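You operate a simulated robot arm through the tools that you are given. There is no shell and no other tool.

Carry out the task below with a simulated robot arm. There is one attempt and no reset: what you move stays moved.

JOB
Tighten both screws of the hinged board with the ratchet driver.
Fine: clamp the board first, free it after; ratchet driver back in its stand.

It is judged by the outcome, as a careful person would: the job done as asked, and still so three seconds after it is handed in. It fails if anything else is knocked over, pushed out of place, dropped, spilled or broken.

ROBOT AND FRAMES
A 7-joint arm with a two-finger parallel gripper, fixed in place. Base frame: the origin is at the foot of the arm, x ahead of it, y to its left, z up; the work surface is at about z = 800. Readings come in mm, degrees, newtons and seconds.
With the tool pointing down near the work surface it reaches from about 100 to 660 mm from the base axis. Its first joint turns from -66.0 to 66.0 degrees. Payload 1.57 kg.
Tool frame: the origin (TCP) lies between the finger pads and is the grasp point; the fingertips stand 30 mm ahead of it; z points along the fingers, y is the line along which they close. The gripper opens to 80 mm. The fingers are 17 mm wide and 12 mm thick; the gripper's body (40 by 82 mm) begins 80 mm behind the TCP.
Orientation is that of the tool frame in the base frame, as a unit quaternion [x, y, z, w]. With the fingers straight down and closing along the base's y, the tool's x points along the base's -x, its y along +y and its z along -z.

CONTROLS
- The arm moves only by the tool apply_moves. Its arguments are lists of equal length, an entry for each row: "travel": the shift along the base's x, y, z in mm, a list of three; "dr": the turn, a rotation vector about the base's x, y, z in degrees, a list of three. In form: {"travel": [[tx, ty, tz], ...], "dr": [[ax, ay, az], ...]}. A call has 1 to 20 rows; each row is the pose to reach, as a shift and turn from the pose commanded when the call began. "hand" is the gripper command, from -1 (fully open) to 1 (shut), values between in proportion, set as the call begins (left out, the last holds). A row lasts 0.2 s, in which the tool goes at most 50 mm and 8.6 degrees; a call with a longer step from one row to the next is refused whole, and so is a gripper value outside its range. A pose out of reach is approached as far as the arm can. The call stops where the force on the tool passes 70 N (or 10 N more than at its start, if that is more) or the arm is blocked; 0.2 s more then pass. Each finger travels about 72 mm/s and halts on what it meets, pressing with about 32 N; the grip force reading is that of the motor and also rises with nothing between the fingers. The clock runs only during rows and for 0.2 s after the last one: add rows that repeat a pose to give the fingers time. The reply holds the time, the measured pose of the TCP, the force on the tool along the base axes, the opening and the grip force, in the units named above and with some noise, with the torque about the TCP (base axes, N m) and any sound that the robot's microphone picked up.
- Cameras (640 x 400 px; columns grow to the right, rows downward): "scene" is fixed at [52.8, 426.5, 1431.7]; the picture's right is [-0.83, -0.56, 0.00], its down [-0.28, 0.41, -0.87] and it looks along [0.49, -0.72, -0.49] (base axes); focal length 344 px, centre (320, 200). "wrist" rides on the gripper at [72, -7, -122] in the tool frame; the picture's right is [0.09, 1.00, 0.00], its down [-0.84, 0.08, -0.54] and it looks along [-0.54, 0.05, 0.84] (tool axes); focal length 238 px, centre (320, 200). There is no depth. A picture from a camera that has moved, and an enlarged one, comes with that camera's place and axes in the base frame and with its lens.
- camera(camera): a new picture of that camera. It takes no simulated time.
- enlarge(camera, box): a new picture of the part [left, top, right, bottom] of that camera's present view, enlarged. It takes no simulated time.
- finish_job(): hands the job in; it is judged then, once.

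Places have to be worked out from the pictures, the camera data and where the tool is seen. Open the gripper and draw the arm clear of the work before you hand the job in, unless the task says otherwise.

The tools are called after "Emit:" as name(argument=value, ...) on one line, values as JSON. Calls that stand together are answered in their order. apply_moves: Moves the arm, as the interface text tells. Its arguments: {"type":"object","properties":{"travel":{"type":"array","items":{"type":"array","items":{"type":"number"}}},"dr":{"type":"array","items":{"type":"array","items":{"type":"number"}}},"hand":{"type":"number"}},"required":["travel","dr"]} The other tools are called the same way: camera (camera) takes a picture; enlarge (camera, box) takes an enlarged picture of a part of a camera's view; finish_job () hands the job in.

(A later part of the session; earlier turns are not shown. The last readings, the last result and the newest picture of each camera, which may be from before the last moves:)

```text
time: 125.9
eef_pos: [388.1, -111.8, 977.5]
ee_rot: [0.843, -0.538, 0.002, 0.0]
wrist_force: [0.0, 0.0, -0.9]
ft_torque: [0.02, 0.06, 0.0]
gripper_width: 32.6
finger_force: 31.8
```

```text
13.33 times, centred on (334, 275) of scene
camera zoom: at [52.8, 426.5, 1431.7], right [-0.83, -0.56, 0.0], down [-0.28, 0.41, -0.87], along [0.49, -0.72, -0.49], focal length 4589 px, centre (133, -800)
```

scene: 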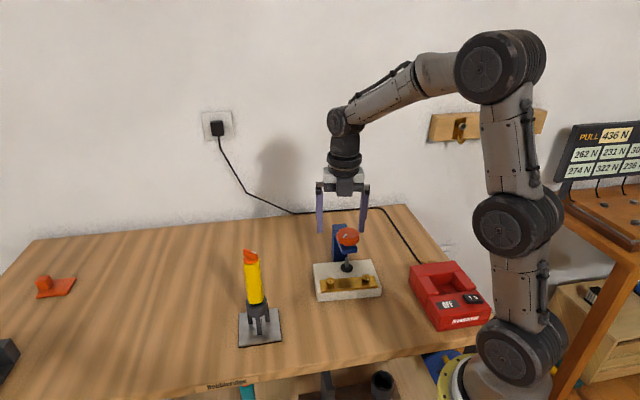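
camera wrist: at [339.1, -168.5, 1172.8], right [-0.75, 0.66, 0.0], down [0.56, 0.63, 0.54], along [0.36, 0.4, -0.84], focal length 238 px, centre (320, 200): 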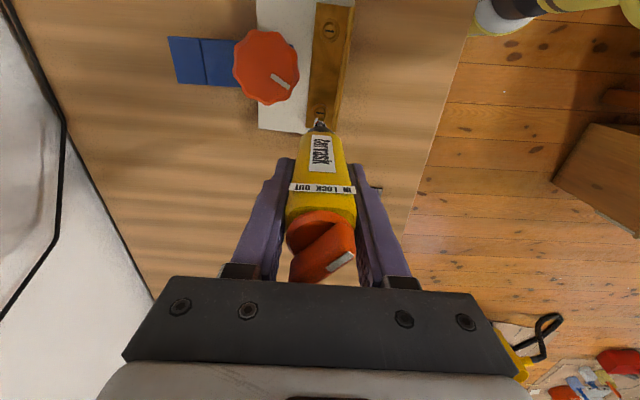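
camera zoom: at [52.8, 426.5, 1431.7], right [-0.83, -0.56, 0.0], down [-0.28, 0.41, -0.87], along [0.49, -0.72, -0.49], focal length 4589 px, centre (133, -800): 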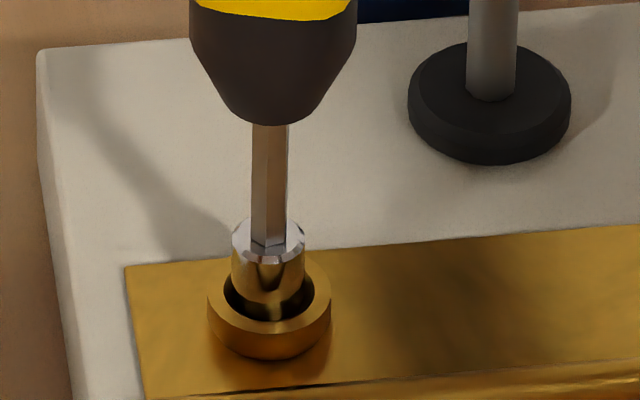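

Well centred with just a touch of contact. I'll lower another 1 mm and turn 30° clockwise.

Emit:
apply_moves(travel=[[0, 0, -0.6], [0, 0, -1.2], [0.2, 0.3, -1.25], [0.45, 0.55, -1.3], [0.75, 0.75, -1.35], [1.1, 0.9, -1.4], [1.1, 0.9, -1.4]], dr=[[0, 0, 0], [0, 0, 0], [0, 0, -7.5], [0, 0, -15], [0, 0, -22.5], [0, 0, -30], [0, 0, -30]])

Emit:
enlarge(camera="wrist", box=[300, 95, 340, 135])

Emit:
enlarge(camera="scene", box=[310, 260, 358, 290])

```text
time: 127.5
eef_pos: [390.1, -111.7, 978.3]
ee_rot: [-0.674, 0.738, -0.004, 0.001]
wrist_force: [0.5, -1.8, 19.6]
ft_torque: [-0.19, -0.03, -0.01]
gripper_width: 32.9
finger_force: 32.1
```

```text
10.00 times, centred on (320, 115) of wrist
camera zoom: at [388.9, -182.6, 1100.6], right [-1.0, 0.0, -0.01], down [0.0, 0.84, 0.54], along [0.0, 0.54, -0.84], focal length 2384 px, centre (320, 1050)
```

zoom: 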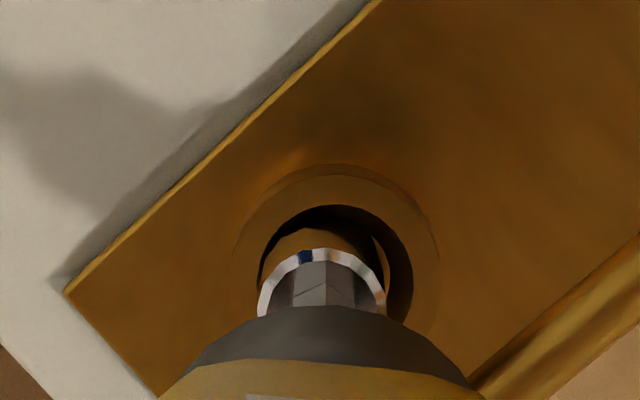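

```text
13.33 times, centred on (334, 275) of scene
camera zoom: at [52.5, 426.6, 1431.7], right [-0.83, -0.56, 0.0], down [-0.28, 0.41, -0.87], along [0.49, -0.72, -0.49], focal length 4589 px, centre (133, -800)
```

zoom: 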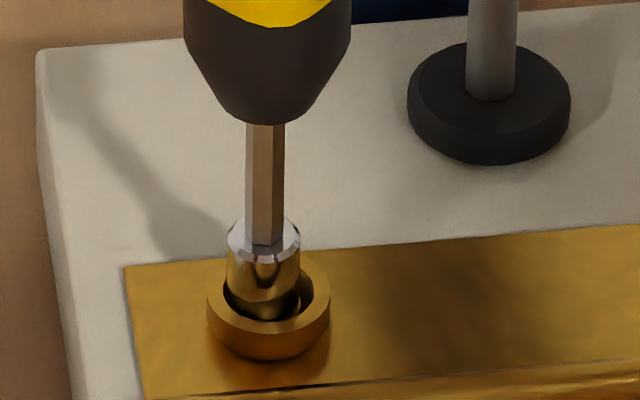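

Under ~23 N the arm bows outward (+x) about 1.4 mm, which is what keeps pushing the bit off-centre. I'll lift and check whether the slot moved in this last turn.

Emit:
apply_moves(travel=[[0, 0, 3], [0, 0, 6], [0, 0, 12], [0, 0, 12], [0, 0, 12]], dr=[[0, 0, 0], [0, 0, 0], [0, 0, 0], [0, 0, 0], [0, 0, 0]])

Emit:
enlarge(camera="wrist", box=[305, 100, 337, 124])

Emit:
enlarge(camera="scene", box=[321, 272, 343, 288])

```text
time: 128.7
eef_pos: [389.1, -110.7, 989.1]
ee_rot: [-0.675, 0.737, -0.001, -0.001]
wrist_force: [-0.9, -0.2, -3.2]
ft_torque: [0.0, 0.0, 0.02]
gripper_width: 32.7
finger_force: 32.4
```

```text
16.00 times, centred on (321, 112) of wrist
camera zoom: at [389.1, -182.2, 1111.2], right [-1.0, 0.0, 0.0], down [0.0, 0.84, 0.54], along [0.0, 0.54, -0.84], focal length 3814 px, centre (304, 1608)
```

zoom: 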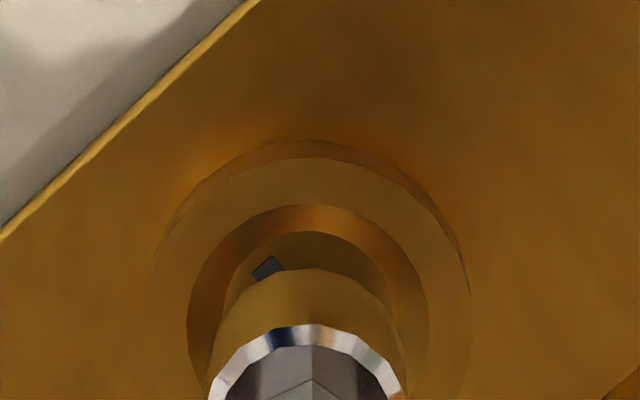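

```text
16.00 times, centred on (332, 280) of scene
camera zoom: at [52.8, 426.5, 1431.7], right [-0.83, -0.56, 0.0], down [-0.28, 0.41, -0.87], along [0.49, -0.72, -0.49], focal length 5507 px, centre (128, -1080)
```

zoom: 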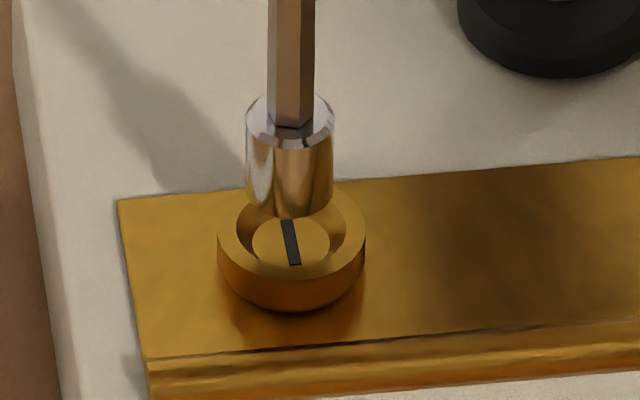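

The slot is exactly at its original angle. Either the screw has made whole turns to its stop, or the blade wasn't in the slot this time (there was no pressure as it passed alignment). I'll redo this properly: press at ψ=140° and turn slowly through the alignment angle.

Emit:
apply_moves(travel=[[-0.4, -0.2, 0], [-0.8, -0.5, 0], [-1.2, -0.9, 0], [-1.6, -1.3, 0], [-2.0, -1.7, 0], [-2.3, -2.1, 0], [-2.65, -2.58, 0], [-2.65, -2.58, -4], [-2.65, -2.58, -7], [-2.65, -2.58, -7]], dr=[[0, 0, 8], [0, 0, 16], [0, 0, 24], [0, 0, 32], [0, 0, 40], [0, 0, 48], [0, 0, 55], [0, 0, 55], [0, 0, 55], [0, 0, 55]])

Emit:
enlarge(camera="wrist", box=[305, 100, 337, 124])

Emit:
enlarge(camera="scene", box=[321, 272, 343, 288])

```text
time: 130.9
eef_pos: [386.8, -113.4, 982.5]
ee_rot: [0.939, -0.343, 0.003, 0.0]
wrist_force: [-0.4, -0.3, -3.3]
ft_torque: [0.01, 0.0, 0.01]
gripper_width: 32.6
finger_force: 31.9
```

```text
16.00 times, centred on (321, 112) of wrist
camera zoom: at [445.0, -154.3, 1104.2], right [-0.57, -0.82, 0.0], down [-0.69, 0.48, 0.54], along [-0.44, 0.31, -0.84], focal length 3814 px, centre (304, 1608)
```

zoom: 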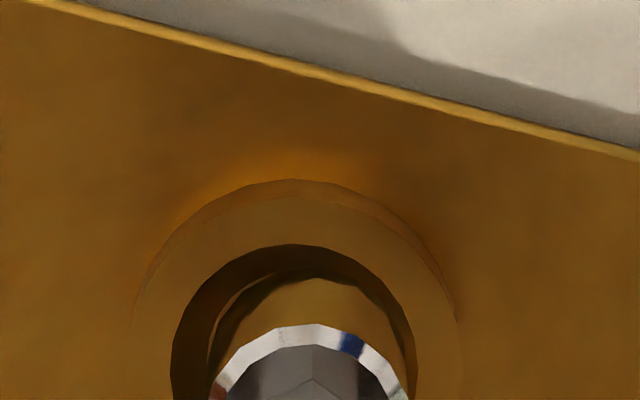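

```text
16.00 times, centred on (332, 280) of scene
camera zoom: at [52.8, 426.5, 1431.7], right [-0.83, -0.56, 0.0], down [-0.28, 0.41, -0.87], along [0.49, -0.72, -0.49], focal length 5507 px, centre (128, -1080)
```

zoom: 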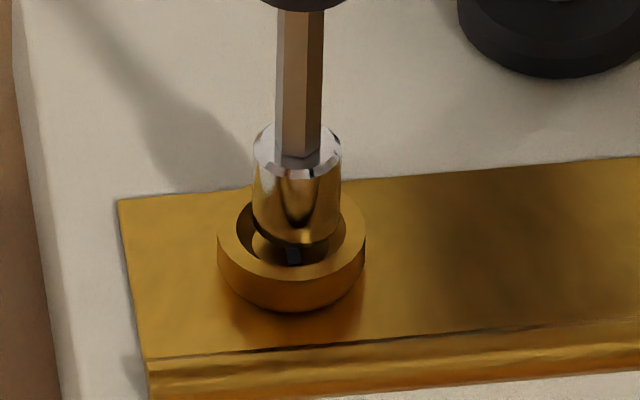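

I'll shift (+0.5, +0.8), press to about 10 N, and check before turning.

Emit:
apply_moves(travel=[[0.5, 0.8, 0], [0.5, 0.8, -2], [0.5, 0.8, -3.5], [0.5, 0.8, -4.2], [0.5, 0.8, -4.2]], dr=[[0, 0, 0], [0, 0, 0], [0, 0, 0], [0, 0, 0], [0, 0, 0]])

Emit:
enlarge(camera="wrist", box=[305, 100, 337, 124])

Emit:
enlarge(camera="scene", box=[321, 272, 343, 288])

```text
time: 132.1
eef_pos: [387.4, -111.4, 978.1]
ee_rot: [0.939, -0.343, 0.002, 0.0]
wrist_force: [-1.6, 0.9, 0.6]
ft_torque: [0.06, 0.17, 0.02]
gripper_width: 33.1
finger_force: 31.8
```

```text
16.00 times, centred on (321, 112) of wrist
camera zoom: at [445.3, -153.3, 1100.7], right [-0.57, -0.82, 0.0], down [-0.69, 0.48, 0.54], along [-0.44, 0.31, -0.84], focal length 3814 px, centre (304, 1608)
```

zoom: 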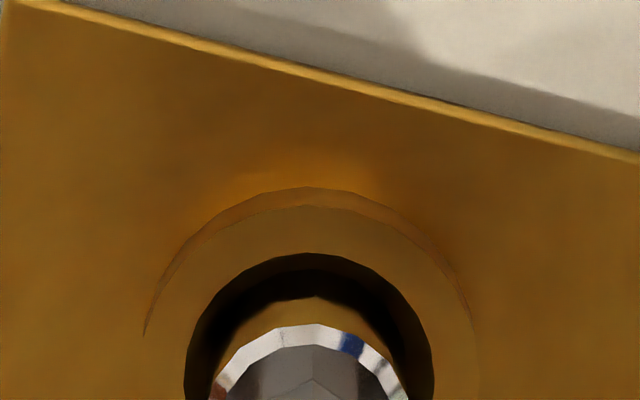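

```text
16.00 times, centred on (332, 280) of scene
camera zoom: at [52.7, 426.5, 1431.7], right [-0.83, -0.56, 0.0], down [-0.28, 0.41, -0.87], along [0.49, -0.72, -0.49], focal length 5507 px, centre (128, -1080)
```

zoom: 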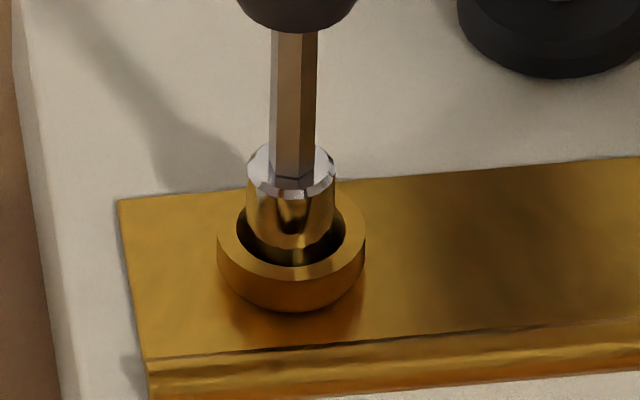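

Perfectly centred with ~4 N contact. I'll add 0.5 mm and turn slowly 20° clockwise through the alignment angle, watching z and torque.

Emit:
apply_moves(travel=[[-0.1, 0, -0.5], [0.04, 0.26, -0.5], [0.19, 0.5, -0.5], [0.36, 0.73, -0.5], [0.55, 0.95, -0.5], [0.55, 0.95, -0.5]], dr=[[0, 0, 0], [0, 0, -5], [0, 0, -10], [0, 0, -15], [0, 0, -20], [0, 0, -20]])

Emit:
enlarge(camera="wrist", box=[305, 100, 337, 124])

Emit:
enlarge(camera="scene", box=[321, 272, 343, 288])

```text
time: 133.5
eef_pos: [388.8, -111.5, 978.0]
ee_rot: [0.865, -0.501, 0.003, 0.0]
wrist_force: [-0.2, 0.1, 6.9]
ft_torque: [-0.01, -0.03, -0.03]
gripper_width: 32.5
finger_force: 31.6
```

```text
16.00 times, centred on (321, 112) of wrist
camera zoom: at [428.4, -169.9, 1100.7], right [-0.82, -0.57, 0.0], down [-0.49, 0.69, 0.54], along [-0.31, 0.44, -0.84], focal length 3814 px, centre (304, 1608)
```

zoom: 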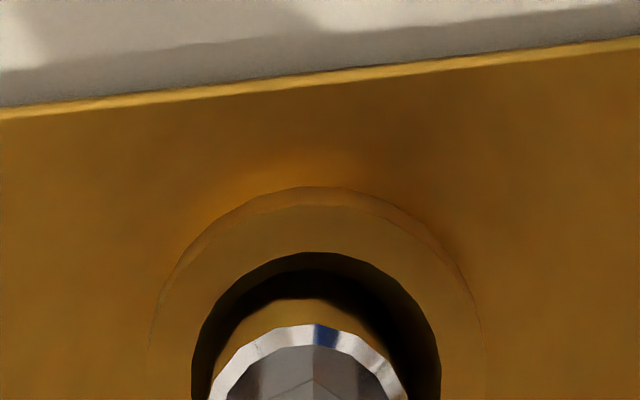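

```text
16.00 times, centred on (332, 280) of scene
camera zoom: at [52.7, 426.6, 1431.7], right [-0.83, -0.56, 0.0], down [-0.28, 0.41, -0.87], along [0.49, -0.72, -0.49], focal length 5507 px, centre (128, -1080)
```

zoom: 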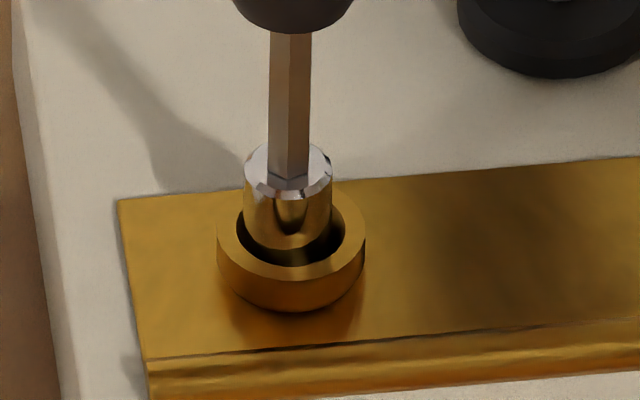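

Still centred, ~10 N, no drop yet. Continue another 20° clockwise with a small correction.

Emit:
apply_moves(travel=[[-0.1, 0.1, -0.2], [0.1, 0.25, -0.3], [0.3, 0.37, -0.3], [0.54, 0.47, -0.3], [0.54, 0.47, -0.3]], dr=[[0, 0, -5], [0, 0, -10], [0, 0, -15], [0, 0, -20], [0, 0, -20]])

Emit:
apply_moves(travel=[[0.1, 0.07, 0], [0.25, 0.12, 0], [0.4, 0.17, 0], [0.54, 0.21, 0], [0.54, 0.21, 0]], dr=[[0, 0, -5], [0, 0, -10], [0, 0, -15], [0, 0, -20], [0, 0, -20]])

Emit:
enlarge(camera="wrist", box=[305, 100, 337, 124])

Emit:
enlarge(camera="scene", box=[321, 272, 343, 288])

```text
time: 134.7
eef_pos: [389.1, -111.0, 978.5]
ee_rot: [0.765, -0.644, 0.004, -0.001]
wrist_force: [0.6, -0.5, 16.2]
ft_torque: [-0.18, -0.13, -0.03]
gripper_width: 32.7
finger_force: 31.8
```

```text
time: 135.9
eef_pos: [388.6, -110.4, 978.1]
ee_rot: [-0.641, 0.767, -0.003, 0.0]
wrist_force: [1.6, -0.8, 21.9]
ft_torque: [-0.26, -0.32, 0.0]
gripper_width: 32.8
finger_force: 31.9
```

```text
16.00 times, centred on (321, 112) of wrist
camera zoom: at [381.9, -182.4, 1100.5], right [-1.0, 0.09, 0.0], down [0.07, 0.84, 0.54], along [0.05, 0.54, -0.84], focal length 3814 px, centre (304, 1608)
```

zoom: 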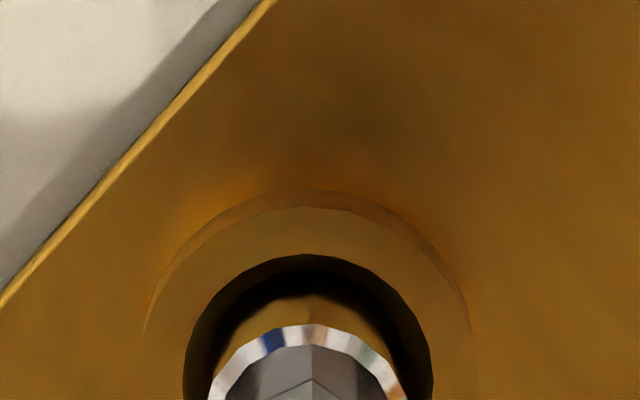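

```text
16.00 times, centred on (332, 280) of scene
camera zoom: at [52.5, 426.6, 1431.7], right [-0.83, -0.56, 0.0], down [-0.28, 0.41, -0.87], along [0.49, -0.72, -0.49], focal length 5507 px, centre (128, -1080)
```

zoom: 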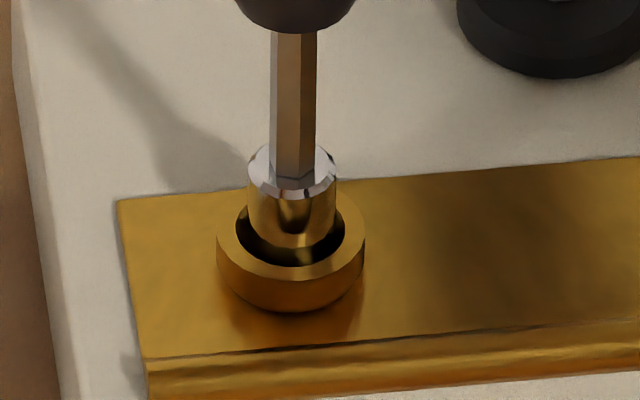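

Centred at 25 N with no torque and no sinking: this screw seems to be at its stop, or nothing is being transmitted. To learn the mechanism safely I'll go to the untouched screw and do a carefully observed short turn there. First lift well above the knob and move over.

Emit:
apply_moves(travel=[[0, 0, 10], [0, 0, 35], [0, 0, 65], [0, 0, 95], [0, 0, 118], [-7, -6, 118], [-14, -12, 118], [-21, -18, 118], [-28, -24, 118], [-35, -30.5, 118], [-42, -36.5, 118], [-49, -43, 118], [-56, -49, 118], [-63, -55.5, 118], [-68.6, -60.5, 118], [-68.6, -60.5, 118]], dr=[[0, 0, 0], [0, 0, 0], [0, 0, 0], [0, 0, 0], [0, 0, 0], [0, 0, 4.5], [0, 0, 9], [0, 0, 13.5], [0, 0, 18], [0, 0, 22.5], [0, 0, 27], [0, 0, 31.5], [0, 0, 36], [0, 0, 40.5], [0, 0, 45], [0, 0, 45]])

Emit:
apply_moves(travel=[[0, 0, -20], [0, 0, -40], [0, 0, -60], [0, 0, -80], [0, 0, -95], [0, 0, -95]], dr=[[0, 0, 0], [0, 0, 0], [0, 0, 0], [0, 0, 0], [0, 0, 0], [0, 0, 0]])

Emit:
enlarge(camera="scene", box=[310, 245, 390, 300])

Emit:
enlarge(camera="wrist", box=[300, 85, 340, 125])

```text
time: 139.3
eef_pos: [319.9, -171.5, 1094.8]
ee_rot: [0.887, -0.463, 0.001, 0.0]
wrist_force: [0.4, 0.0, -2.8]
ft_torque: [0.03, 0.01, -0.01]
gripper_width: 32.6
finger_force: 31.9
```

```text
time: 140.7
eef_pos: [319.8, -172.4, 998.2]
ee_rot: [0.887, -0.462, 0.002, 0.001]
wrist_force: [0.1, -0.2, -3.0]
ft_torque: [0.0, 0.0, 0.0]
gripper_width: 32.4
finger_force: 31.7
```

```text
7.27 times, centred on (350, 272) of scene
camera zoom: at [52.8, 426.5, 1431.8], right [-0.83, -0.56, 0.0], down [-0.28, 0.41, -0.87], along [0.49, -0.72, -0.49], focal length 2503 px, centre (102, -327)
```

zoom: 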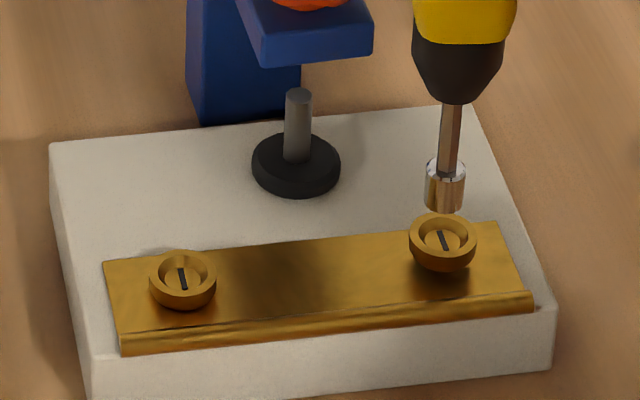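

```text
10.00 times, centred on (320, 105) of wrist
camera zoom: at [364.7, -226.9, 1122.1], right [-0.76, -0.64, 0.0], down [-0.54, 0.64, 0.54], along [-0.35, 0.41, -0.84], focal length 2384 px, centre (320, 1150)
```

zoom: 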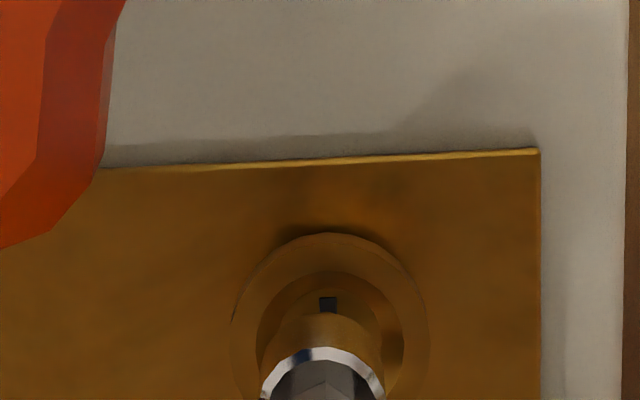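

I'm above the untouched screw, whose slot lies along the image vertical (≈125°). I'll zoom for precise offsets.

Emit:
enlarge(camera="scene", box=[345, 260, 393, 290])

Emit:
enlarge(camera="scene", box=[321, 272, 343, 288])

```text
13.33 times, centred on (369, 275) of scene
camera zoom: at [52.8, 426.5, 1431.8], right [-0.83, -0.56, 0.0], down [-0.28, 0.41, -0.87], along [0.49, -0.72, -0.49], focal length 4589 px, centre (-333, -800)
```

zoom: 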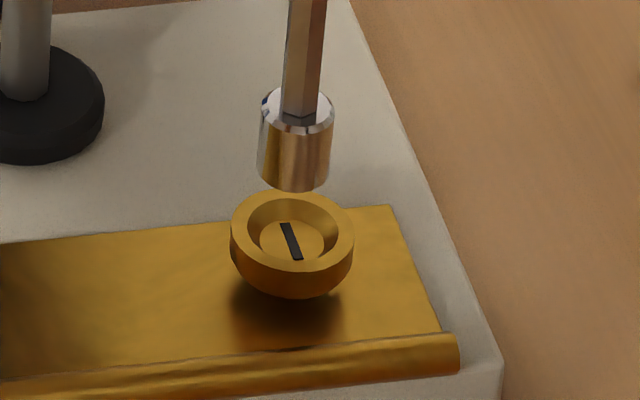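

```text
16.00 times, centred on (332, 280) of scene
camera zoom: at [52.8, 426.5, 1431.8], right [-0.83, -0.56, 0.0], down [-0.28, 0.41, -0.87], along [0.49, -0.72, -0.49], focal length 5507 px, centre (128, -1080)
```

zoom: 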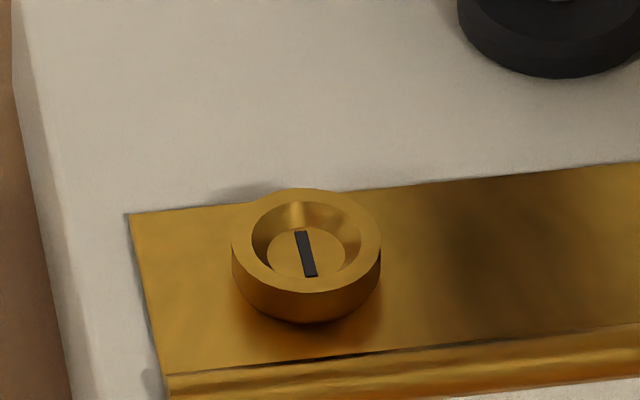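

The plate seems to have shifted slightly between these views. I'll compare with the same box I used before.

Emit:
enlarge(camera="scene", box=[310, 262, 390, 302])

Emit:
camera(camera="scene")

```text
8.00 times, centred on (350, 282) of scene
camera zoom: at [52.8, 426.5, 1431.8], right [-0.83, -0.56, 0.0], down [-0.28, 0.41, -0.87], along [0.49, -0.72, -0.49], focal length 2754 px, centre (80, -456)
```

zoom: 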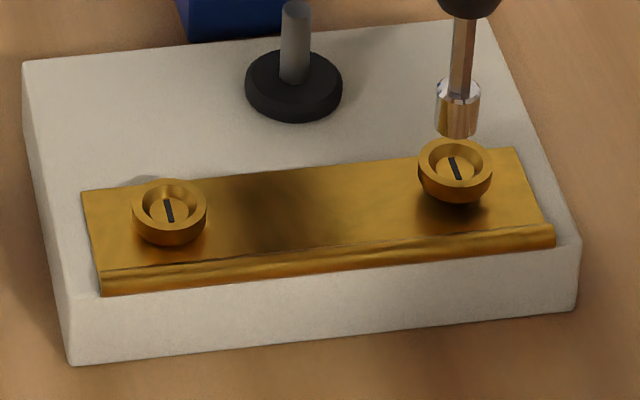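

```text
taken
```

scene: 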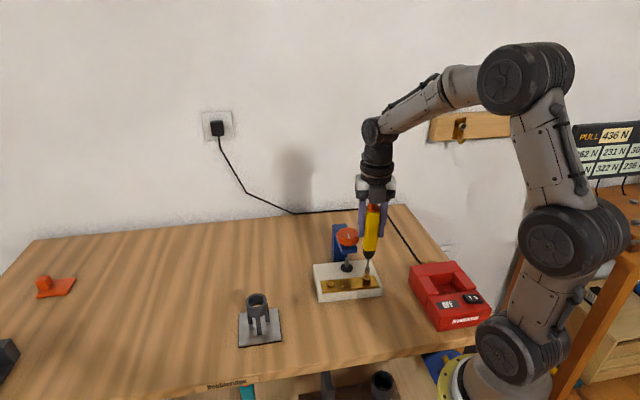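

The board has rotated about 1.6° (2–3 mm at the screws), so the clamp isn't holding firmly. I'll check the clamp knob and foot.

Emit:
enlarge(camera="scene", box=[325, 222, 373, 258])

Emit:
enlarge(camera="scene", box=[332, 250, 364, 274])

```text
11.11 times, centred on (349, 240) of scene
camera zoom: at [52.8, 426.5, 1431.8], right [-0.83, -0.56, 0.0], down [-0.28, 0.41, -0.87], along [0.49, -0.72, -0.49], focal length 3824 px, centre (-2, -244)
```

zoom: 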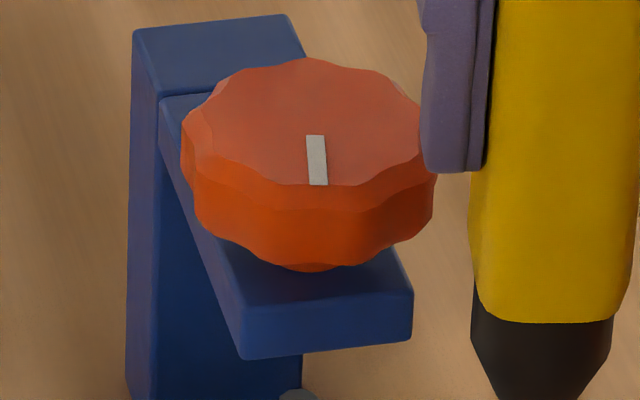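

```text
16.00 times, centred on (348, 262) of scene
camera zoom: at [52.8, 426.5, 1431.8], right [-0.83, -0.56, 0.0], down [-0.28, 0.41, -0.87], along [0.49, -0.72, -0.49], focal length 5507 px, centre (-128, -792)
```

zoom: 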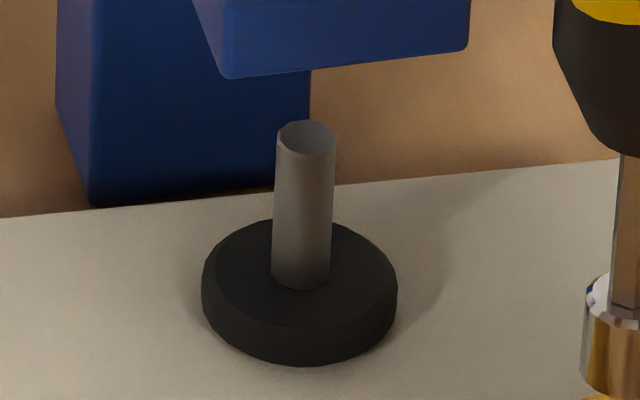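

The knob has turned back ~36° (likely when the bit snagged in the cup as I lifted), so the board is no longer held. The careful thing is to put the driver back in its stand, re-clamp, and re-grasp the driver more centrally. First I lift and carry the driver back over the stand.

Emit:
apply_moves(travel=[[0, 0, 25], [0, 0, 50], [0, 0, 75], [0, 0, 97], [12, 20, 97], [24, 40, 97], [36, 60, 97], [48, 80, 97], [60, 100, 97], [72, 120, 97], [84, 140, 97], [96, 160, 97], [108, 179, 97], [121, 199, 97], [133, 219, 97], [145.2, 239, 97], [145.2, 239, 97], [145.2, 239, 97]], dr=[[0, 0, 0], [0, 0, 0], [0, 0, 0], [0, 0, 0], [0, 0, -7], [0, 0, -14], [0, 0, -21], [0, 0, -28], [0, 0, -35], [0, 0, -42], [0, 0, -49], [0, 0, -56], [0, 0, -63], [0, 0, -70], [0, 0, -77], [0, 0, -81.7], [0, 0, -81.7], [0, 0, -81.7]])

Emit:
enlarge(camera="scene", box=[215, 230, 305, 350])

Emit:
enlarge(camera="wrist", box=[285, 70, 355, 130])

Emit:
enlarge(camera="scene", box=[325, 222, 373, 258])

```text
time: 144.5
eef_pos: [466.4, 66.8, 1096.8]
ee_rot: [-0.367, 0.93, -0.001, -0.001]
wrist_force: [0.4, -1.0, -3.5]
ft_torque: [-0.02, -0.01, 0.05]
gripper_width: 32.8
finger_force: 32.6
```

```text
3.33 times, centred on (260, 290) of scene
camera zoom: at [52.8, 426.5, 1431.7], right [-0.83, -0.56, 0.0], down [-0.28, 0.41, -0.87], along [0.49, -0.72, -0.49], focal length 1147 px, centre (520, -100)
```

zoom: 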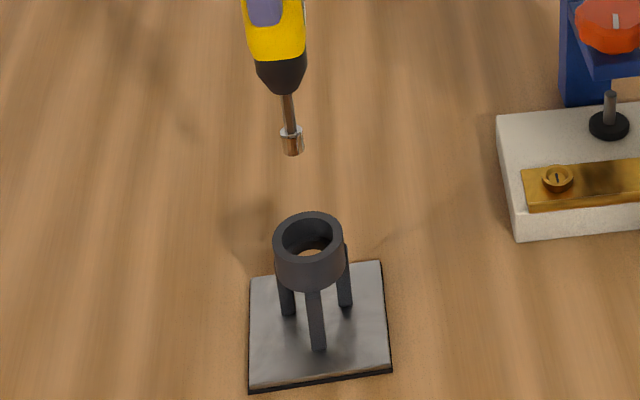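

```text
6.67 times, centred on (320, 100) of wrist
camera zoom: at [418.3, 13.2, 1219.3], right [-0.75, 0.66, 0.0], down [0.56, 0.63, 0.54], along [0.36, 0.4, -0.84], focal length 1589 px, centre (320, 867)
```

zoom: 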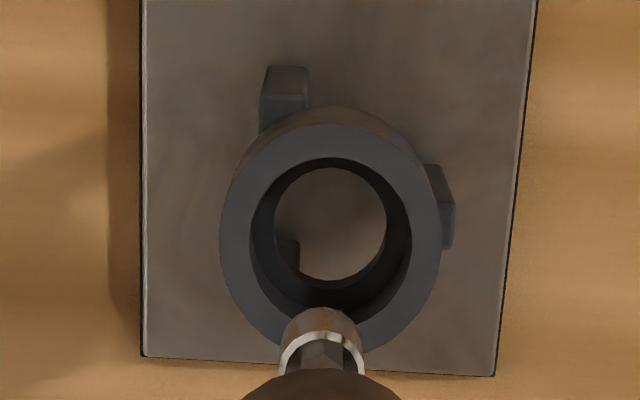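

```text
11.11 times, centred on (349, 240) of scene
camera zoom: at [52.8, 426.5, 1431.7], right [-0.83, -0.56, 0.0], down [-0.28, 0.41, -0.87], along [0.49, -0.72, -0.49], focal length 3824 px, centre (-2, -244)
```

zoom: 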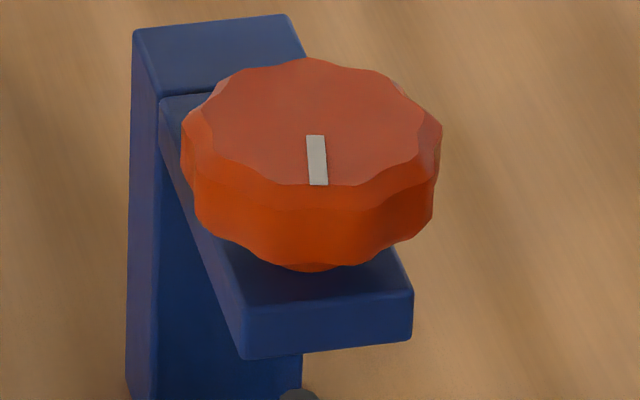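

The stand is in place and the knob mark isn't creeping. The bit needs about (−3, −0.8) mm to line up with the ring; I'll shift and lower to just above the ring.

Emit:
apply_moves(travel=[[-1.5, -0.4, -10], [-3.0, -0.8, -25], [-3.0, -0.8, -40], [-3.0, -0.8, -52], [-3.0, -0.8, -58], [-3.0, -0.8, -58]], dr=[[0, 0, 0], [0, 0, 0], [0, 0, 0], [0, 0, 0], [0, 0, 0], [0, 0, 0]])

Emit:
enlarge(camera="scene", box=[230, 260, 290, 310])

Emit:
enlarge(camera="wrist", box=[285, 80, 355, 140])

```text
time: 145.9
eef_pos: [462.4, 67.6, 1037.5]
ee_rot: [-0.369, 0.93, -0.001, -0.002]
wrist_force: [0.1, -0.1, -3.1]
ft_torque: [0.0, 0.01, 0.0]
gripper_width: 33.1
finger_force: 32.4
```

```text
8.00 times, centred on (260, 285) of scene
camera zoom: at [52.8, 426.5, 1431.7], right [-0.83, -0.56, 0.0], down [-0.28, 0.41, -0.87], along [0.49, -0.72, -0.49], focal length 2754 px, centre (800, -480)
```

zoom: 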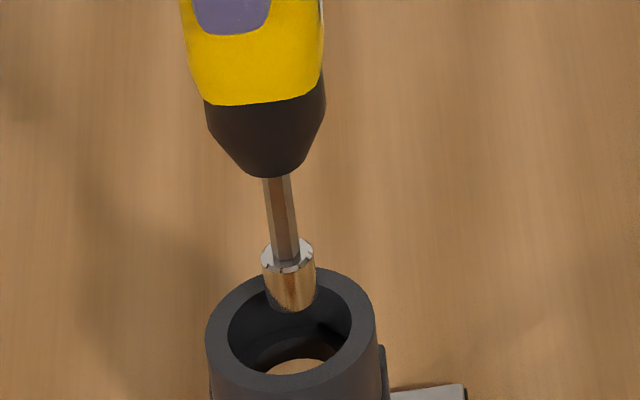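

```text
6.67 times, centred on (320, 110) of wrist
camera zoom: at [413.5, 12.9, 1160.7], right [-0.75, 0.66, 0.0], down [0.56, 0.63, 0.54], along [0.36, 0.4, -0.84], focal length 1589 px, centre (320, 800)
```

zoom: 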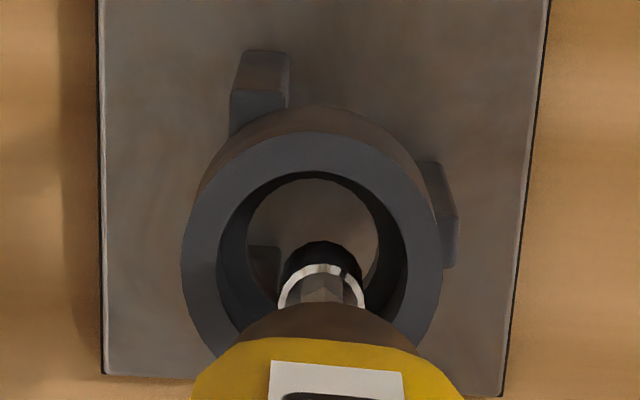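

Nearly aligned; shift (+1.6, −0.6), then lower in stages into the ring.

Emit:
apply_moves(travel=[[1.6, -0.6, 0], [1.6, -0.6, -10], [1.6, -0.6, -20], [1.6, -0.6, -30], [1.6, -0.6, -40], [1.6, -0.6, -40]], dr=[[0, 0, 0], [0, 0, 0], [0, 0, 0], [0, 0, 0], [0, 0, 0], [0, 0, 0]])

Emit:
enlarge(camera="scene", box=[230, 260, 290, 310])

Emit:
enlarge(camera="wrist", box=[285, 80, 355, 140])

```text
time: 147.3
eef_pos: [465.0, 65.6, 999.3]
ee_rot: [-0.369, 0.93, -0.002, -0.002]
wrist_force: [-0.5, 0.2, -3.2]
ft_torque: [0.02, 0.02, -0.01]
gripper_width: 33.0
finger_force: 32.1
```

```text
8.00 times, centred on (260, 285) of scene
camera zoom: at [52.8, 426.5, 1431.7], right [-0.83, -0.56, 0.0], down [-0.28, 0.41, -0.87], along [0.49, -0.72, -0.49], focal length 2754 px, centre (800, -480)
```

zoom: 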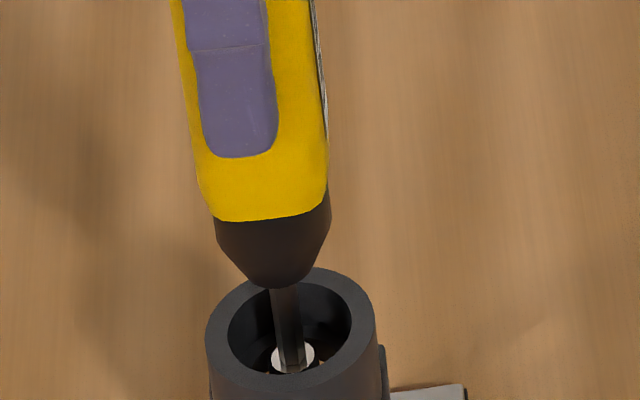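

```text
6.67 times, centred on (320, 110) of wrist
camera zoom: at [416.3, 12.8, 1121.0], right [-0.75, 0.66, 0.0], down [0.56, 0.63, 0.54], along [0.36, 0.4, -0.84], focal length 1589 px, centre (320, 800)
```

zoom: 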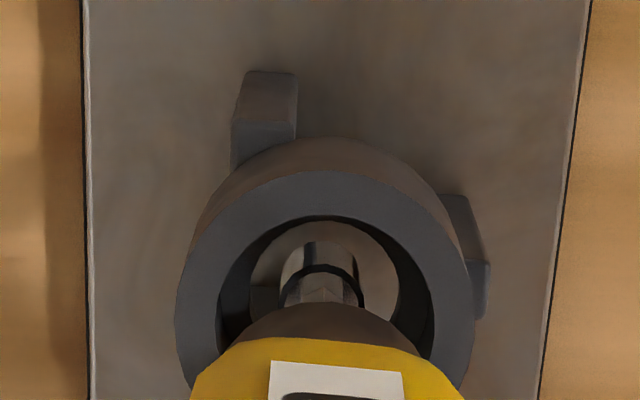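

The bit is inside the ring and well centred. Continue down to about z 960, then the final millimetres.

Emit:
apply_moves(travel=[[-0.3, 0, -10], [-0.3, 0, -20], [-0.3, 0, -30], [-0.3, 0, -38], [-0.3, 0, -38]], dr=[[0, 0, 0], [0, 0, 0], [0, 0, 0], [0, 0, 0], [0, 0, 0]])

Emit:
apply_moves(travel=[[0, 0, -2], [0, 0, -4], [0, 0, -4]], dr=[[0, 0, 0], [0, 0, 0], [0, 0, 0]])

Emit:
enlarge(camera="scene", box=[220, 230, 300, 350])

Emit:
enlarge(camera="wrist", box=[260, 80, 380, 220])

```text
time: 148.5
eef_pos: [464.3, 65.9, 962.1]
ee_rot: [-0.368, 0.93, -0.001, -0.001]
wrist_force: [0.1, -0.1, -4.0]
ft_torque: [-0.02, 0.0, 0.01]
gripper_width: 32.8
finger_force: 31.8
```

```text
time: 149.3
eef_pos: [463.0, 65.9, 956.9]
ee_rot: [-0.368, 0.93, -0.001, 0.0]
wrist_force: [0.1, -0.4, -3.8]
ft_torque: [-0.01, -0.03, -0.04]
gripper_width: 32.7
finger_force: 32.2
```

```text
3.33 times, centred on (260, 290) of scene
camera zoom: at [52.8, 426.5, 1431.7], right [-0.83, -0.56, 0.0], down [-0.28, 0.41, -0.87], along [0.49, -0.72, -0.49], focal length 1147 px, centre (520, -100)
```

zoom: 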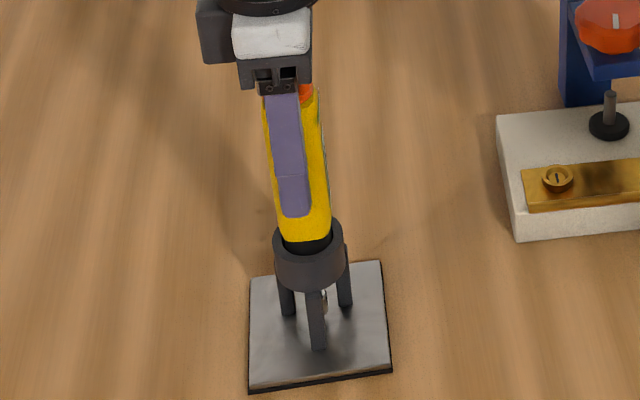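

```text
2.86 times, centred on (320, 150) of wrist
camera zoom: at [415.3, 12.0, 1079.5], right [-0.75, 0.66, 0.0], down [0.56, 0.63, 0.54], along [0.36, 0.4, -0.84], focal length 681 px, centre (320, 343)
```

zoom: 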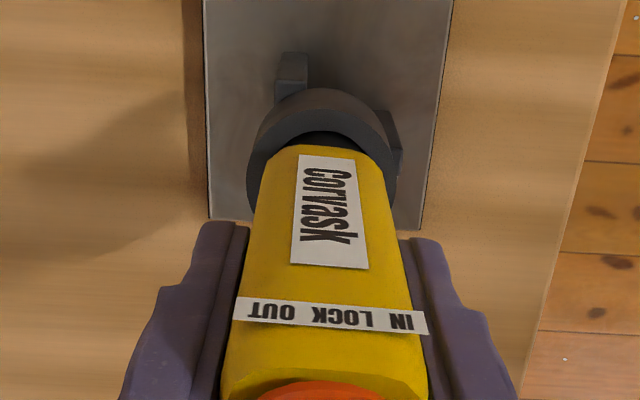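

No resistance yet at z≈957.5 (pick height was ≈954.9). Lower the last 2.6 mm gently.

Emit:
apply_moves(travel=[[0, 0, -1], [0, 0, -2], [0, 0, -2.6], [0, 0, -2.6]], dr=[[0, 0, 0], [0, 0, 0], [0, 0, 0], [0, 0, 0]])

Emit:
apply_moves(travel=[[0, 0, -0.6], [0, 0, -1.2], [0, 0, -1.2]], dr=[[0, 0, 0], [0, 0, 0], [0, 0, 0]])

```text
time: 150.3
eef_pos: [464.3, 66.7, 955.1]
ee_rot: [-0.369, 0.929, -0.002, -0.002]
wrist_force: [-0.4, 0.9, -3.2]
ft_torque: [-0.01, -0.03, 0.0]
gripper_width: 32.7
finger_force: 31.6
```

```text
time: 151.1
eef_pos: [463.6, 66.3, 952.1]
ee_rot: [-0.368, 0.93, -0.002, -0.002]
wrist_force: [0.4, 0.6, -2.3]
ft_torque: [0.06, 0.0, -0.02]
gripper_width: 32.7
finger_force: 31.5
```

Contact is just beginning. One more millimetre, then I'll open the fingers.

Emit:
apply_moves(travel=[[0, 0, -0.5], [0, 0, -1.0], [0, 0, -1.0]], dr=[[0, 0, 0], [0, 0, 0], [0, 0, 0]])

Emit:
enlarge(camera="wrist", box=[260, 80, 380, 220])

```text
time: 151.9
eef_pos: [464.0, 68.3, 952.9]
ee_rot: [-0.369, 0.929, -0.003, 0.0]
wrist_force: [1.3, -2.6, -1.1]
ft_torque: [-0.2, -0.11, -0.01]
gripper_width: 32.7
finger_force: 32.1
```

```text
2.86 times, centred on (320, 150) of wrist
camera zoom: at [415.1, 12.6, 1075.2], right [-0.75, 0.66, 0.0], down [0.56, 0.63, 0.54], along [0.36, 0.4, -0.84], focal length 681 px, centre (320, 343)
```

zoom: 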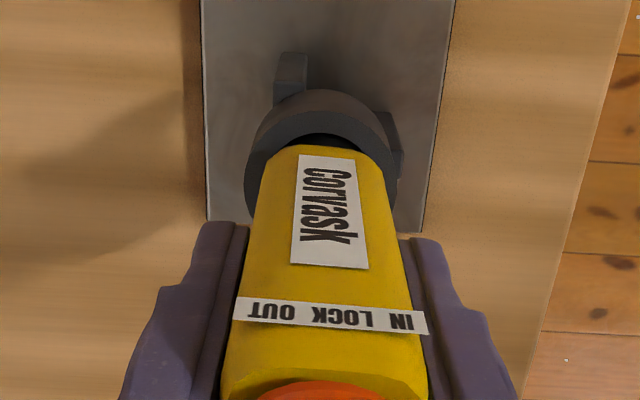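

Resting in the stand. I'll open the fingers and check that it stands well.

Emit:
apply_moves(travel=[[0, 0, 0], [0, 0, 0], [0, 0, 0], [0, 0, 0]], dr=[[0, 0, 0], [0, 0, 0], [0, 0, 0], [0, 0, 0]], hand=-1)

Emit:
enlarge(camera="wrist", box=[220, 80, 420, 260])

Emit:
enlarge(camera="scene", box=[220, 230, 300, 350])

```text
time: 152.9
eef_pos: [464.3, 66.7, 953.0]
ee_rot: [-0.368, 0.93, -0.001, -0.001]
wrist_force: [0.5, -0.1, 0.4]
ft_torque: [-0.02, -0.04, -0.04]
gripper_width: 80.0
finger_force: 0.0
```

```text
2.22 times, centred on (320, 170) of wrist
camera zoom: at [414.9, 12.9, 1074.8], right [-0.75, 0.66, 0.0], down [0.56, 0.63, 0.54], along [0.36, 0.4, -0.84], focal length 530 px, centre (320, 267)
```

zoom: 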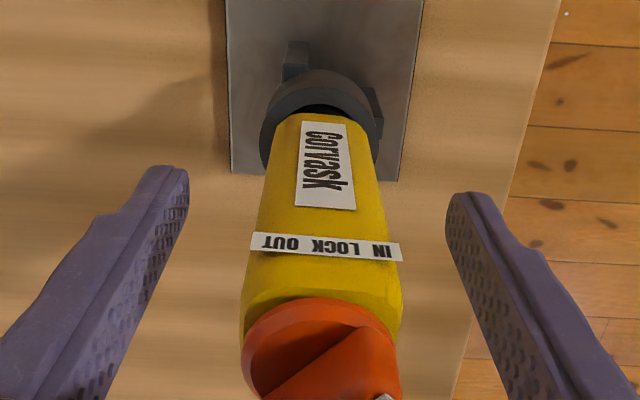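

```text
3.33 times, centred on (260, 290) of scene
camera zoom: at [52.8, 426.5, 1431.7], right [-0.83, -0.56, 0.0], down [-0.28, 0.41, -0.87], along [0.49, -0.72, -0.49], focal length 1147 px, centre (520, -100)
```

zoom: 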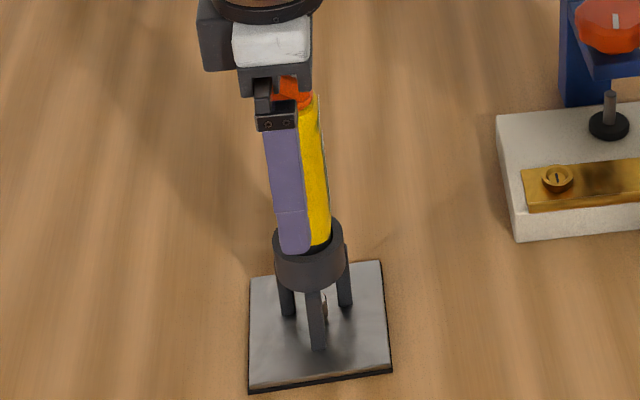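

The driver stands in its stand. I'll rise clear and travel to above the clamp knob to re-tighten it.

Emit:
apply_moves(travel=[[0, 0, 20], [0, 0, 50], [0, 0, 80], [0, 0, 110], [0, 0, 140], [-7, -21, 140], [-13, -42, 140], [-20, -64, 140], [-26, -85, 140], [-33, -106, 140], [-39, -127, 140], [-46, -148, 140], [-52, -170, 140], [-59, -191, 140], [-65, -212, 140], [-72, -233, 140], [-78.3, -254.2, 140], [-78.3, -254.2, 140]], dr=[[0, 0, 0], [0, 0, 0], [0, 0, 0], [0, 0, 0], [0, 0, 0], [0, 0, 1.7], [0, 0, 3.4], [0, 0, 5], [0, 0, 6.7], [0, 0, 8.4], [0, 0, 10], [0, 0, 11.7], [0, 0, 13.4], [0, 0, 15], [0, 0, 16.7], [0, 0, 18.4], [0, 0, 20], [0, 0, 20]])

Emit:
camera(camera="wrist")

Emit:
enlarge(camera="wrist", box=[230, 60, 430, 200])

Emit:
enlarge(camera="scene", box=[215, 230, 305, 350])

```text
time: 156.7
eef_pos: [385.0, -188.6, 1091.0]
ee_rot: [-0.524, 0.852, -0.001, -0.001]
wrist_force: [-0.2, -0.4, 1.4]
ft_torque: [0.0, 0.0, -0.01]
gripper_width: 79.9
finger_force: 0.0
```

```text
taken
camera wrist: at [357.9, -255.6, 1214.1], right [-0.93, 0.37, 0.0], down [0.31, 0.78, 0.54], along [0.2, 0.5, -0.84], focal length 238 px, centre (320, 200)
```

wrist: 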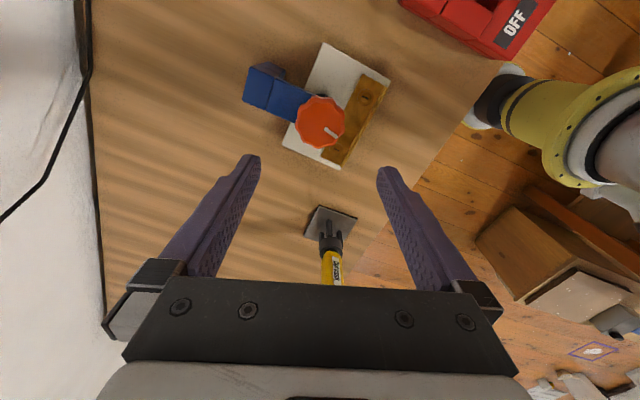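

```text
2.86 times, centred on (330, 130) of wrist
camera zoom: at [357.9, -255.6, 1214.1], right [-0.93, 0.37, 0.0], down [0.31, 0.78, 0.54], along [0.2, 0.5, -0.84], focal length 681 px, centre (291, 400)
```

zoom: 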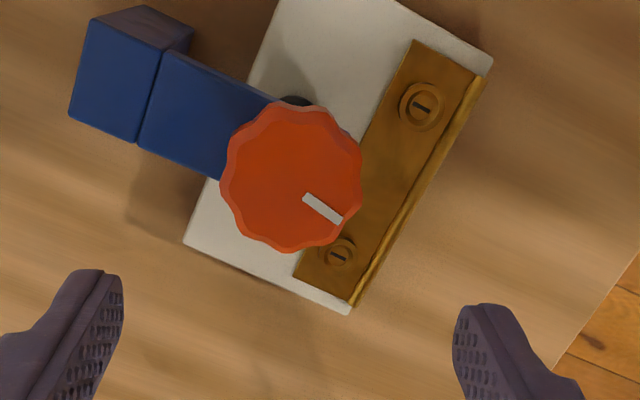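

```text
3.33 times, centred on (260, 290) of scene
camera zoom: at [52.8, 426.5, 1431.7], right [-0.83, -0.56, 0.0], down [-0.28, 0.41, -0.87], along [0.49, -0.72, -0.49], focal length 1147 px, centre (520, -100)
```

zoom: 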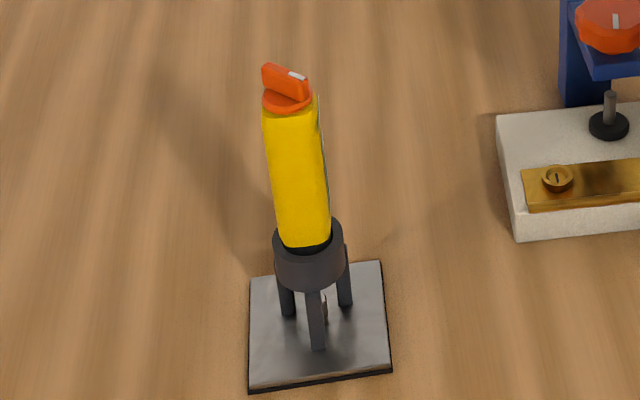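

The driver is upright in its stand, and the knob is centred under the gripper (mark loosened by ~20°). I'll descend over the knob and grip it.

Emit:
apply_moves(travel=[[0, 0.5, -30], [0, 0.5, -60], [0, 0.5, -90], [0, 0.5, -110], [0, 0.5, -122], [0, 0.5, -126], [0, 0.5, -126]], dr=[[0, 0, 0], [0, 0, 0], [0, 0, 0], [0, 0, 0], [0, 0, 0], [0, 0, 0], [0, 0, 0]])

Emit:
apply_moves(travel=[[0, 0, 0], [0, 0, 0], [0, 0, 0]], dr=[[0, 0, 0], [0, 0, 0], [0, 0, 0]], hand=1)

Emit:
enlarge(camera="wrist", box=[220, 100, 420, 240])

```text
time: 158.3
eef_pos: [386.1, -188.1, 965.4]
ee_rot: [-0.524, 0.852, -0.002, -0.001]
wrist_force: [-0.1, 0.6, -0.4]
ft_torque: [-0.03, -0.01, -0.02]
gripper_width: 79.9
finger_force: 0.0
```

```text
time: 159.1
eef_pos: [384.1, -188.1, 966.6]
ee_rot: [-0.525, 0.851, 0.0, -0.001]
wrist_force: [-3.4, 2.8, 1.6]
ft_torque: [0.13, 0.24, 0.02]
gripper_width: 55.6
finger_force: 44.3
```

```text
2.86 times, centred on (320, 170) of wrist
camera zoom: at [358.3, -254.4, 1088.3], right [-0.93, 0.37, 0.0], down [0.31, 0.78, 0.54], along [0.2, 0.5, -0.84], focal length 681 px, centre (320, 286)
```

zoom: 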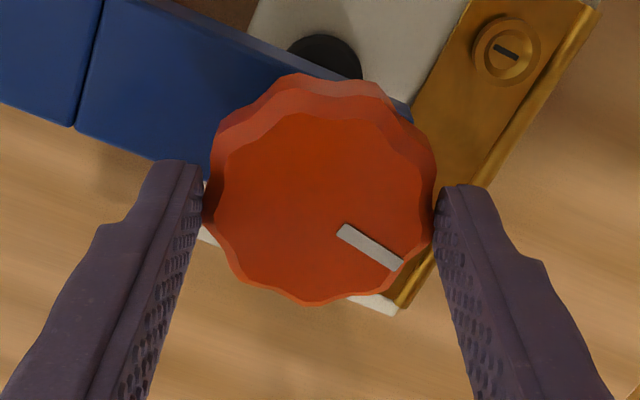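

Gripped with small side load. I'll turn clockwise in steps and watch where the resistance starts.

Emit:
apply_moves(travel=[[0, 0, 0], [0, 0, 0], [0, 0, 0]], dr=[[0, 0, -8], [0, 0, -16], [0, 0, -16]])

Emit:
apply_moves(travel=[[0, 0, 0], [0, 0, 0], [0, 0, 0]], dr=[[0, 0, -8], [0, 0, -16], [0, 0, -16]])

Emit:
apply_moves(travel=[[0, 0, 0], [0, 0, 0], [0, 0, 0]], dr=[[0, 0, -8], [0, 0, -16], [0, 0, -16]])

Emit:
apply_moves(travel=[[0, 0, 0], [0, 0, 0], [0, 0, 0]], dr=[[0, 0, -8], [0, 0, -16], [0, 0, -16]])

Emit:
enlarge(camera="wrist", box=[220, 100, 420, 240])

Emit:
enlarge(camera="scene", box=[332, 250, 364, 270])

```text
time: 159.9
eef_pos: [386.0, -186.4, 966.5]
ee_rot: [-0.399, 0.917, -0.001, -0.001]
wrist_force: [-6.5, 2.1, 1.9]
ft_torque: [0.44, -0.06, 0.03]
gripper_width: 55.4
finger_force: 44.9
```

```text
time: 160.7
eef_pos: [386.2, -187.6, 966.0]
ee_rot: [-0.268, 0.963, 0.0, -0.001]
wrist_force: [-7.9, 3.1, -1.5]
ft_torque: [0.16, -0.35, 0.06]
gripper_width: 55.6
finger_force: 45.0
```

```text
time: 161.5
eef_pos: [385.1, -187.8, 965.0]
ee_rot: [-0.131, 0.991, -0.001, -0.001]
wrist_force: [-4.9, 3.3, -6.6]
ft_torque: [-0.04, -0.19, 0.1]
gripper_width: 55.6
finger_force: 45.0
```

```text
time: 162.3
eef_pos: [385.2, -187.4, 965.4]
ee_rot: [0.008, 1.0, -0.001, -0.002]
wrist_force: [-2.9, 0.1, -8.3]
ft_torque: [0.36, 0.36, 0.13]
gripper_width: 55.5
finger_force: 45.0
```

```text
2.86 times, centred on (320, 170) of wrist
camera zoom: at [313.0, -192.6, 1088.4], right [-0.08, 1.0, 0.0], down [0.84, 0.06, 0.54], along [0.54, 0.04, -0.84], focal length 681 px, centre (320, 286)
```

zoom: 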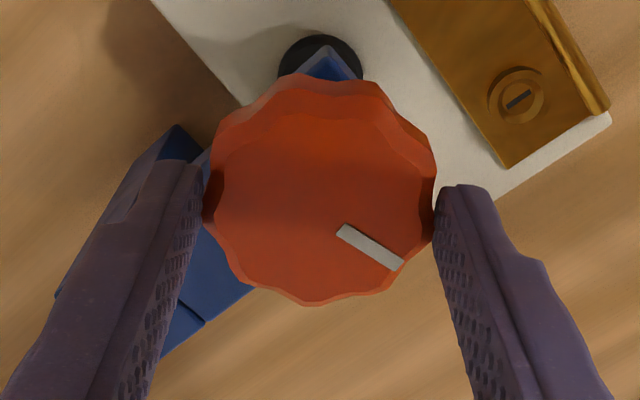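

```text
16.00 times, centred on (348, 260) of scene
camera zoom: at [52.8, 426.5, 1431.8], right [-0.83, -0.56, 0.0], down [-0.28, 0.41, -0.87], along [0.49, -0.72, -0.49], focal length 5507 px, centre (-128, -760)
```

zoom: 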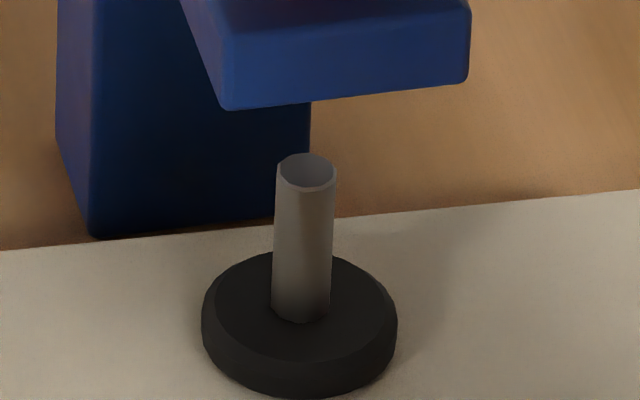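

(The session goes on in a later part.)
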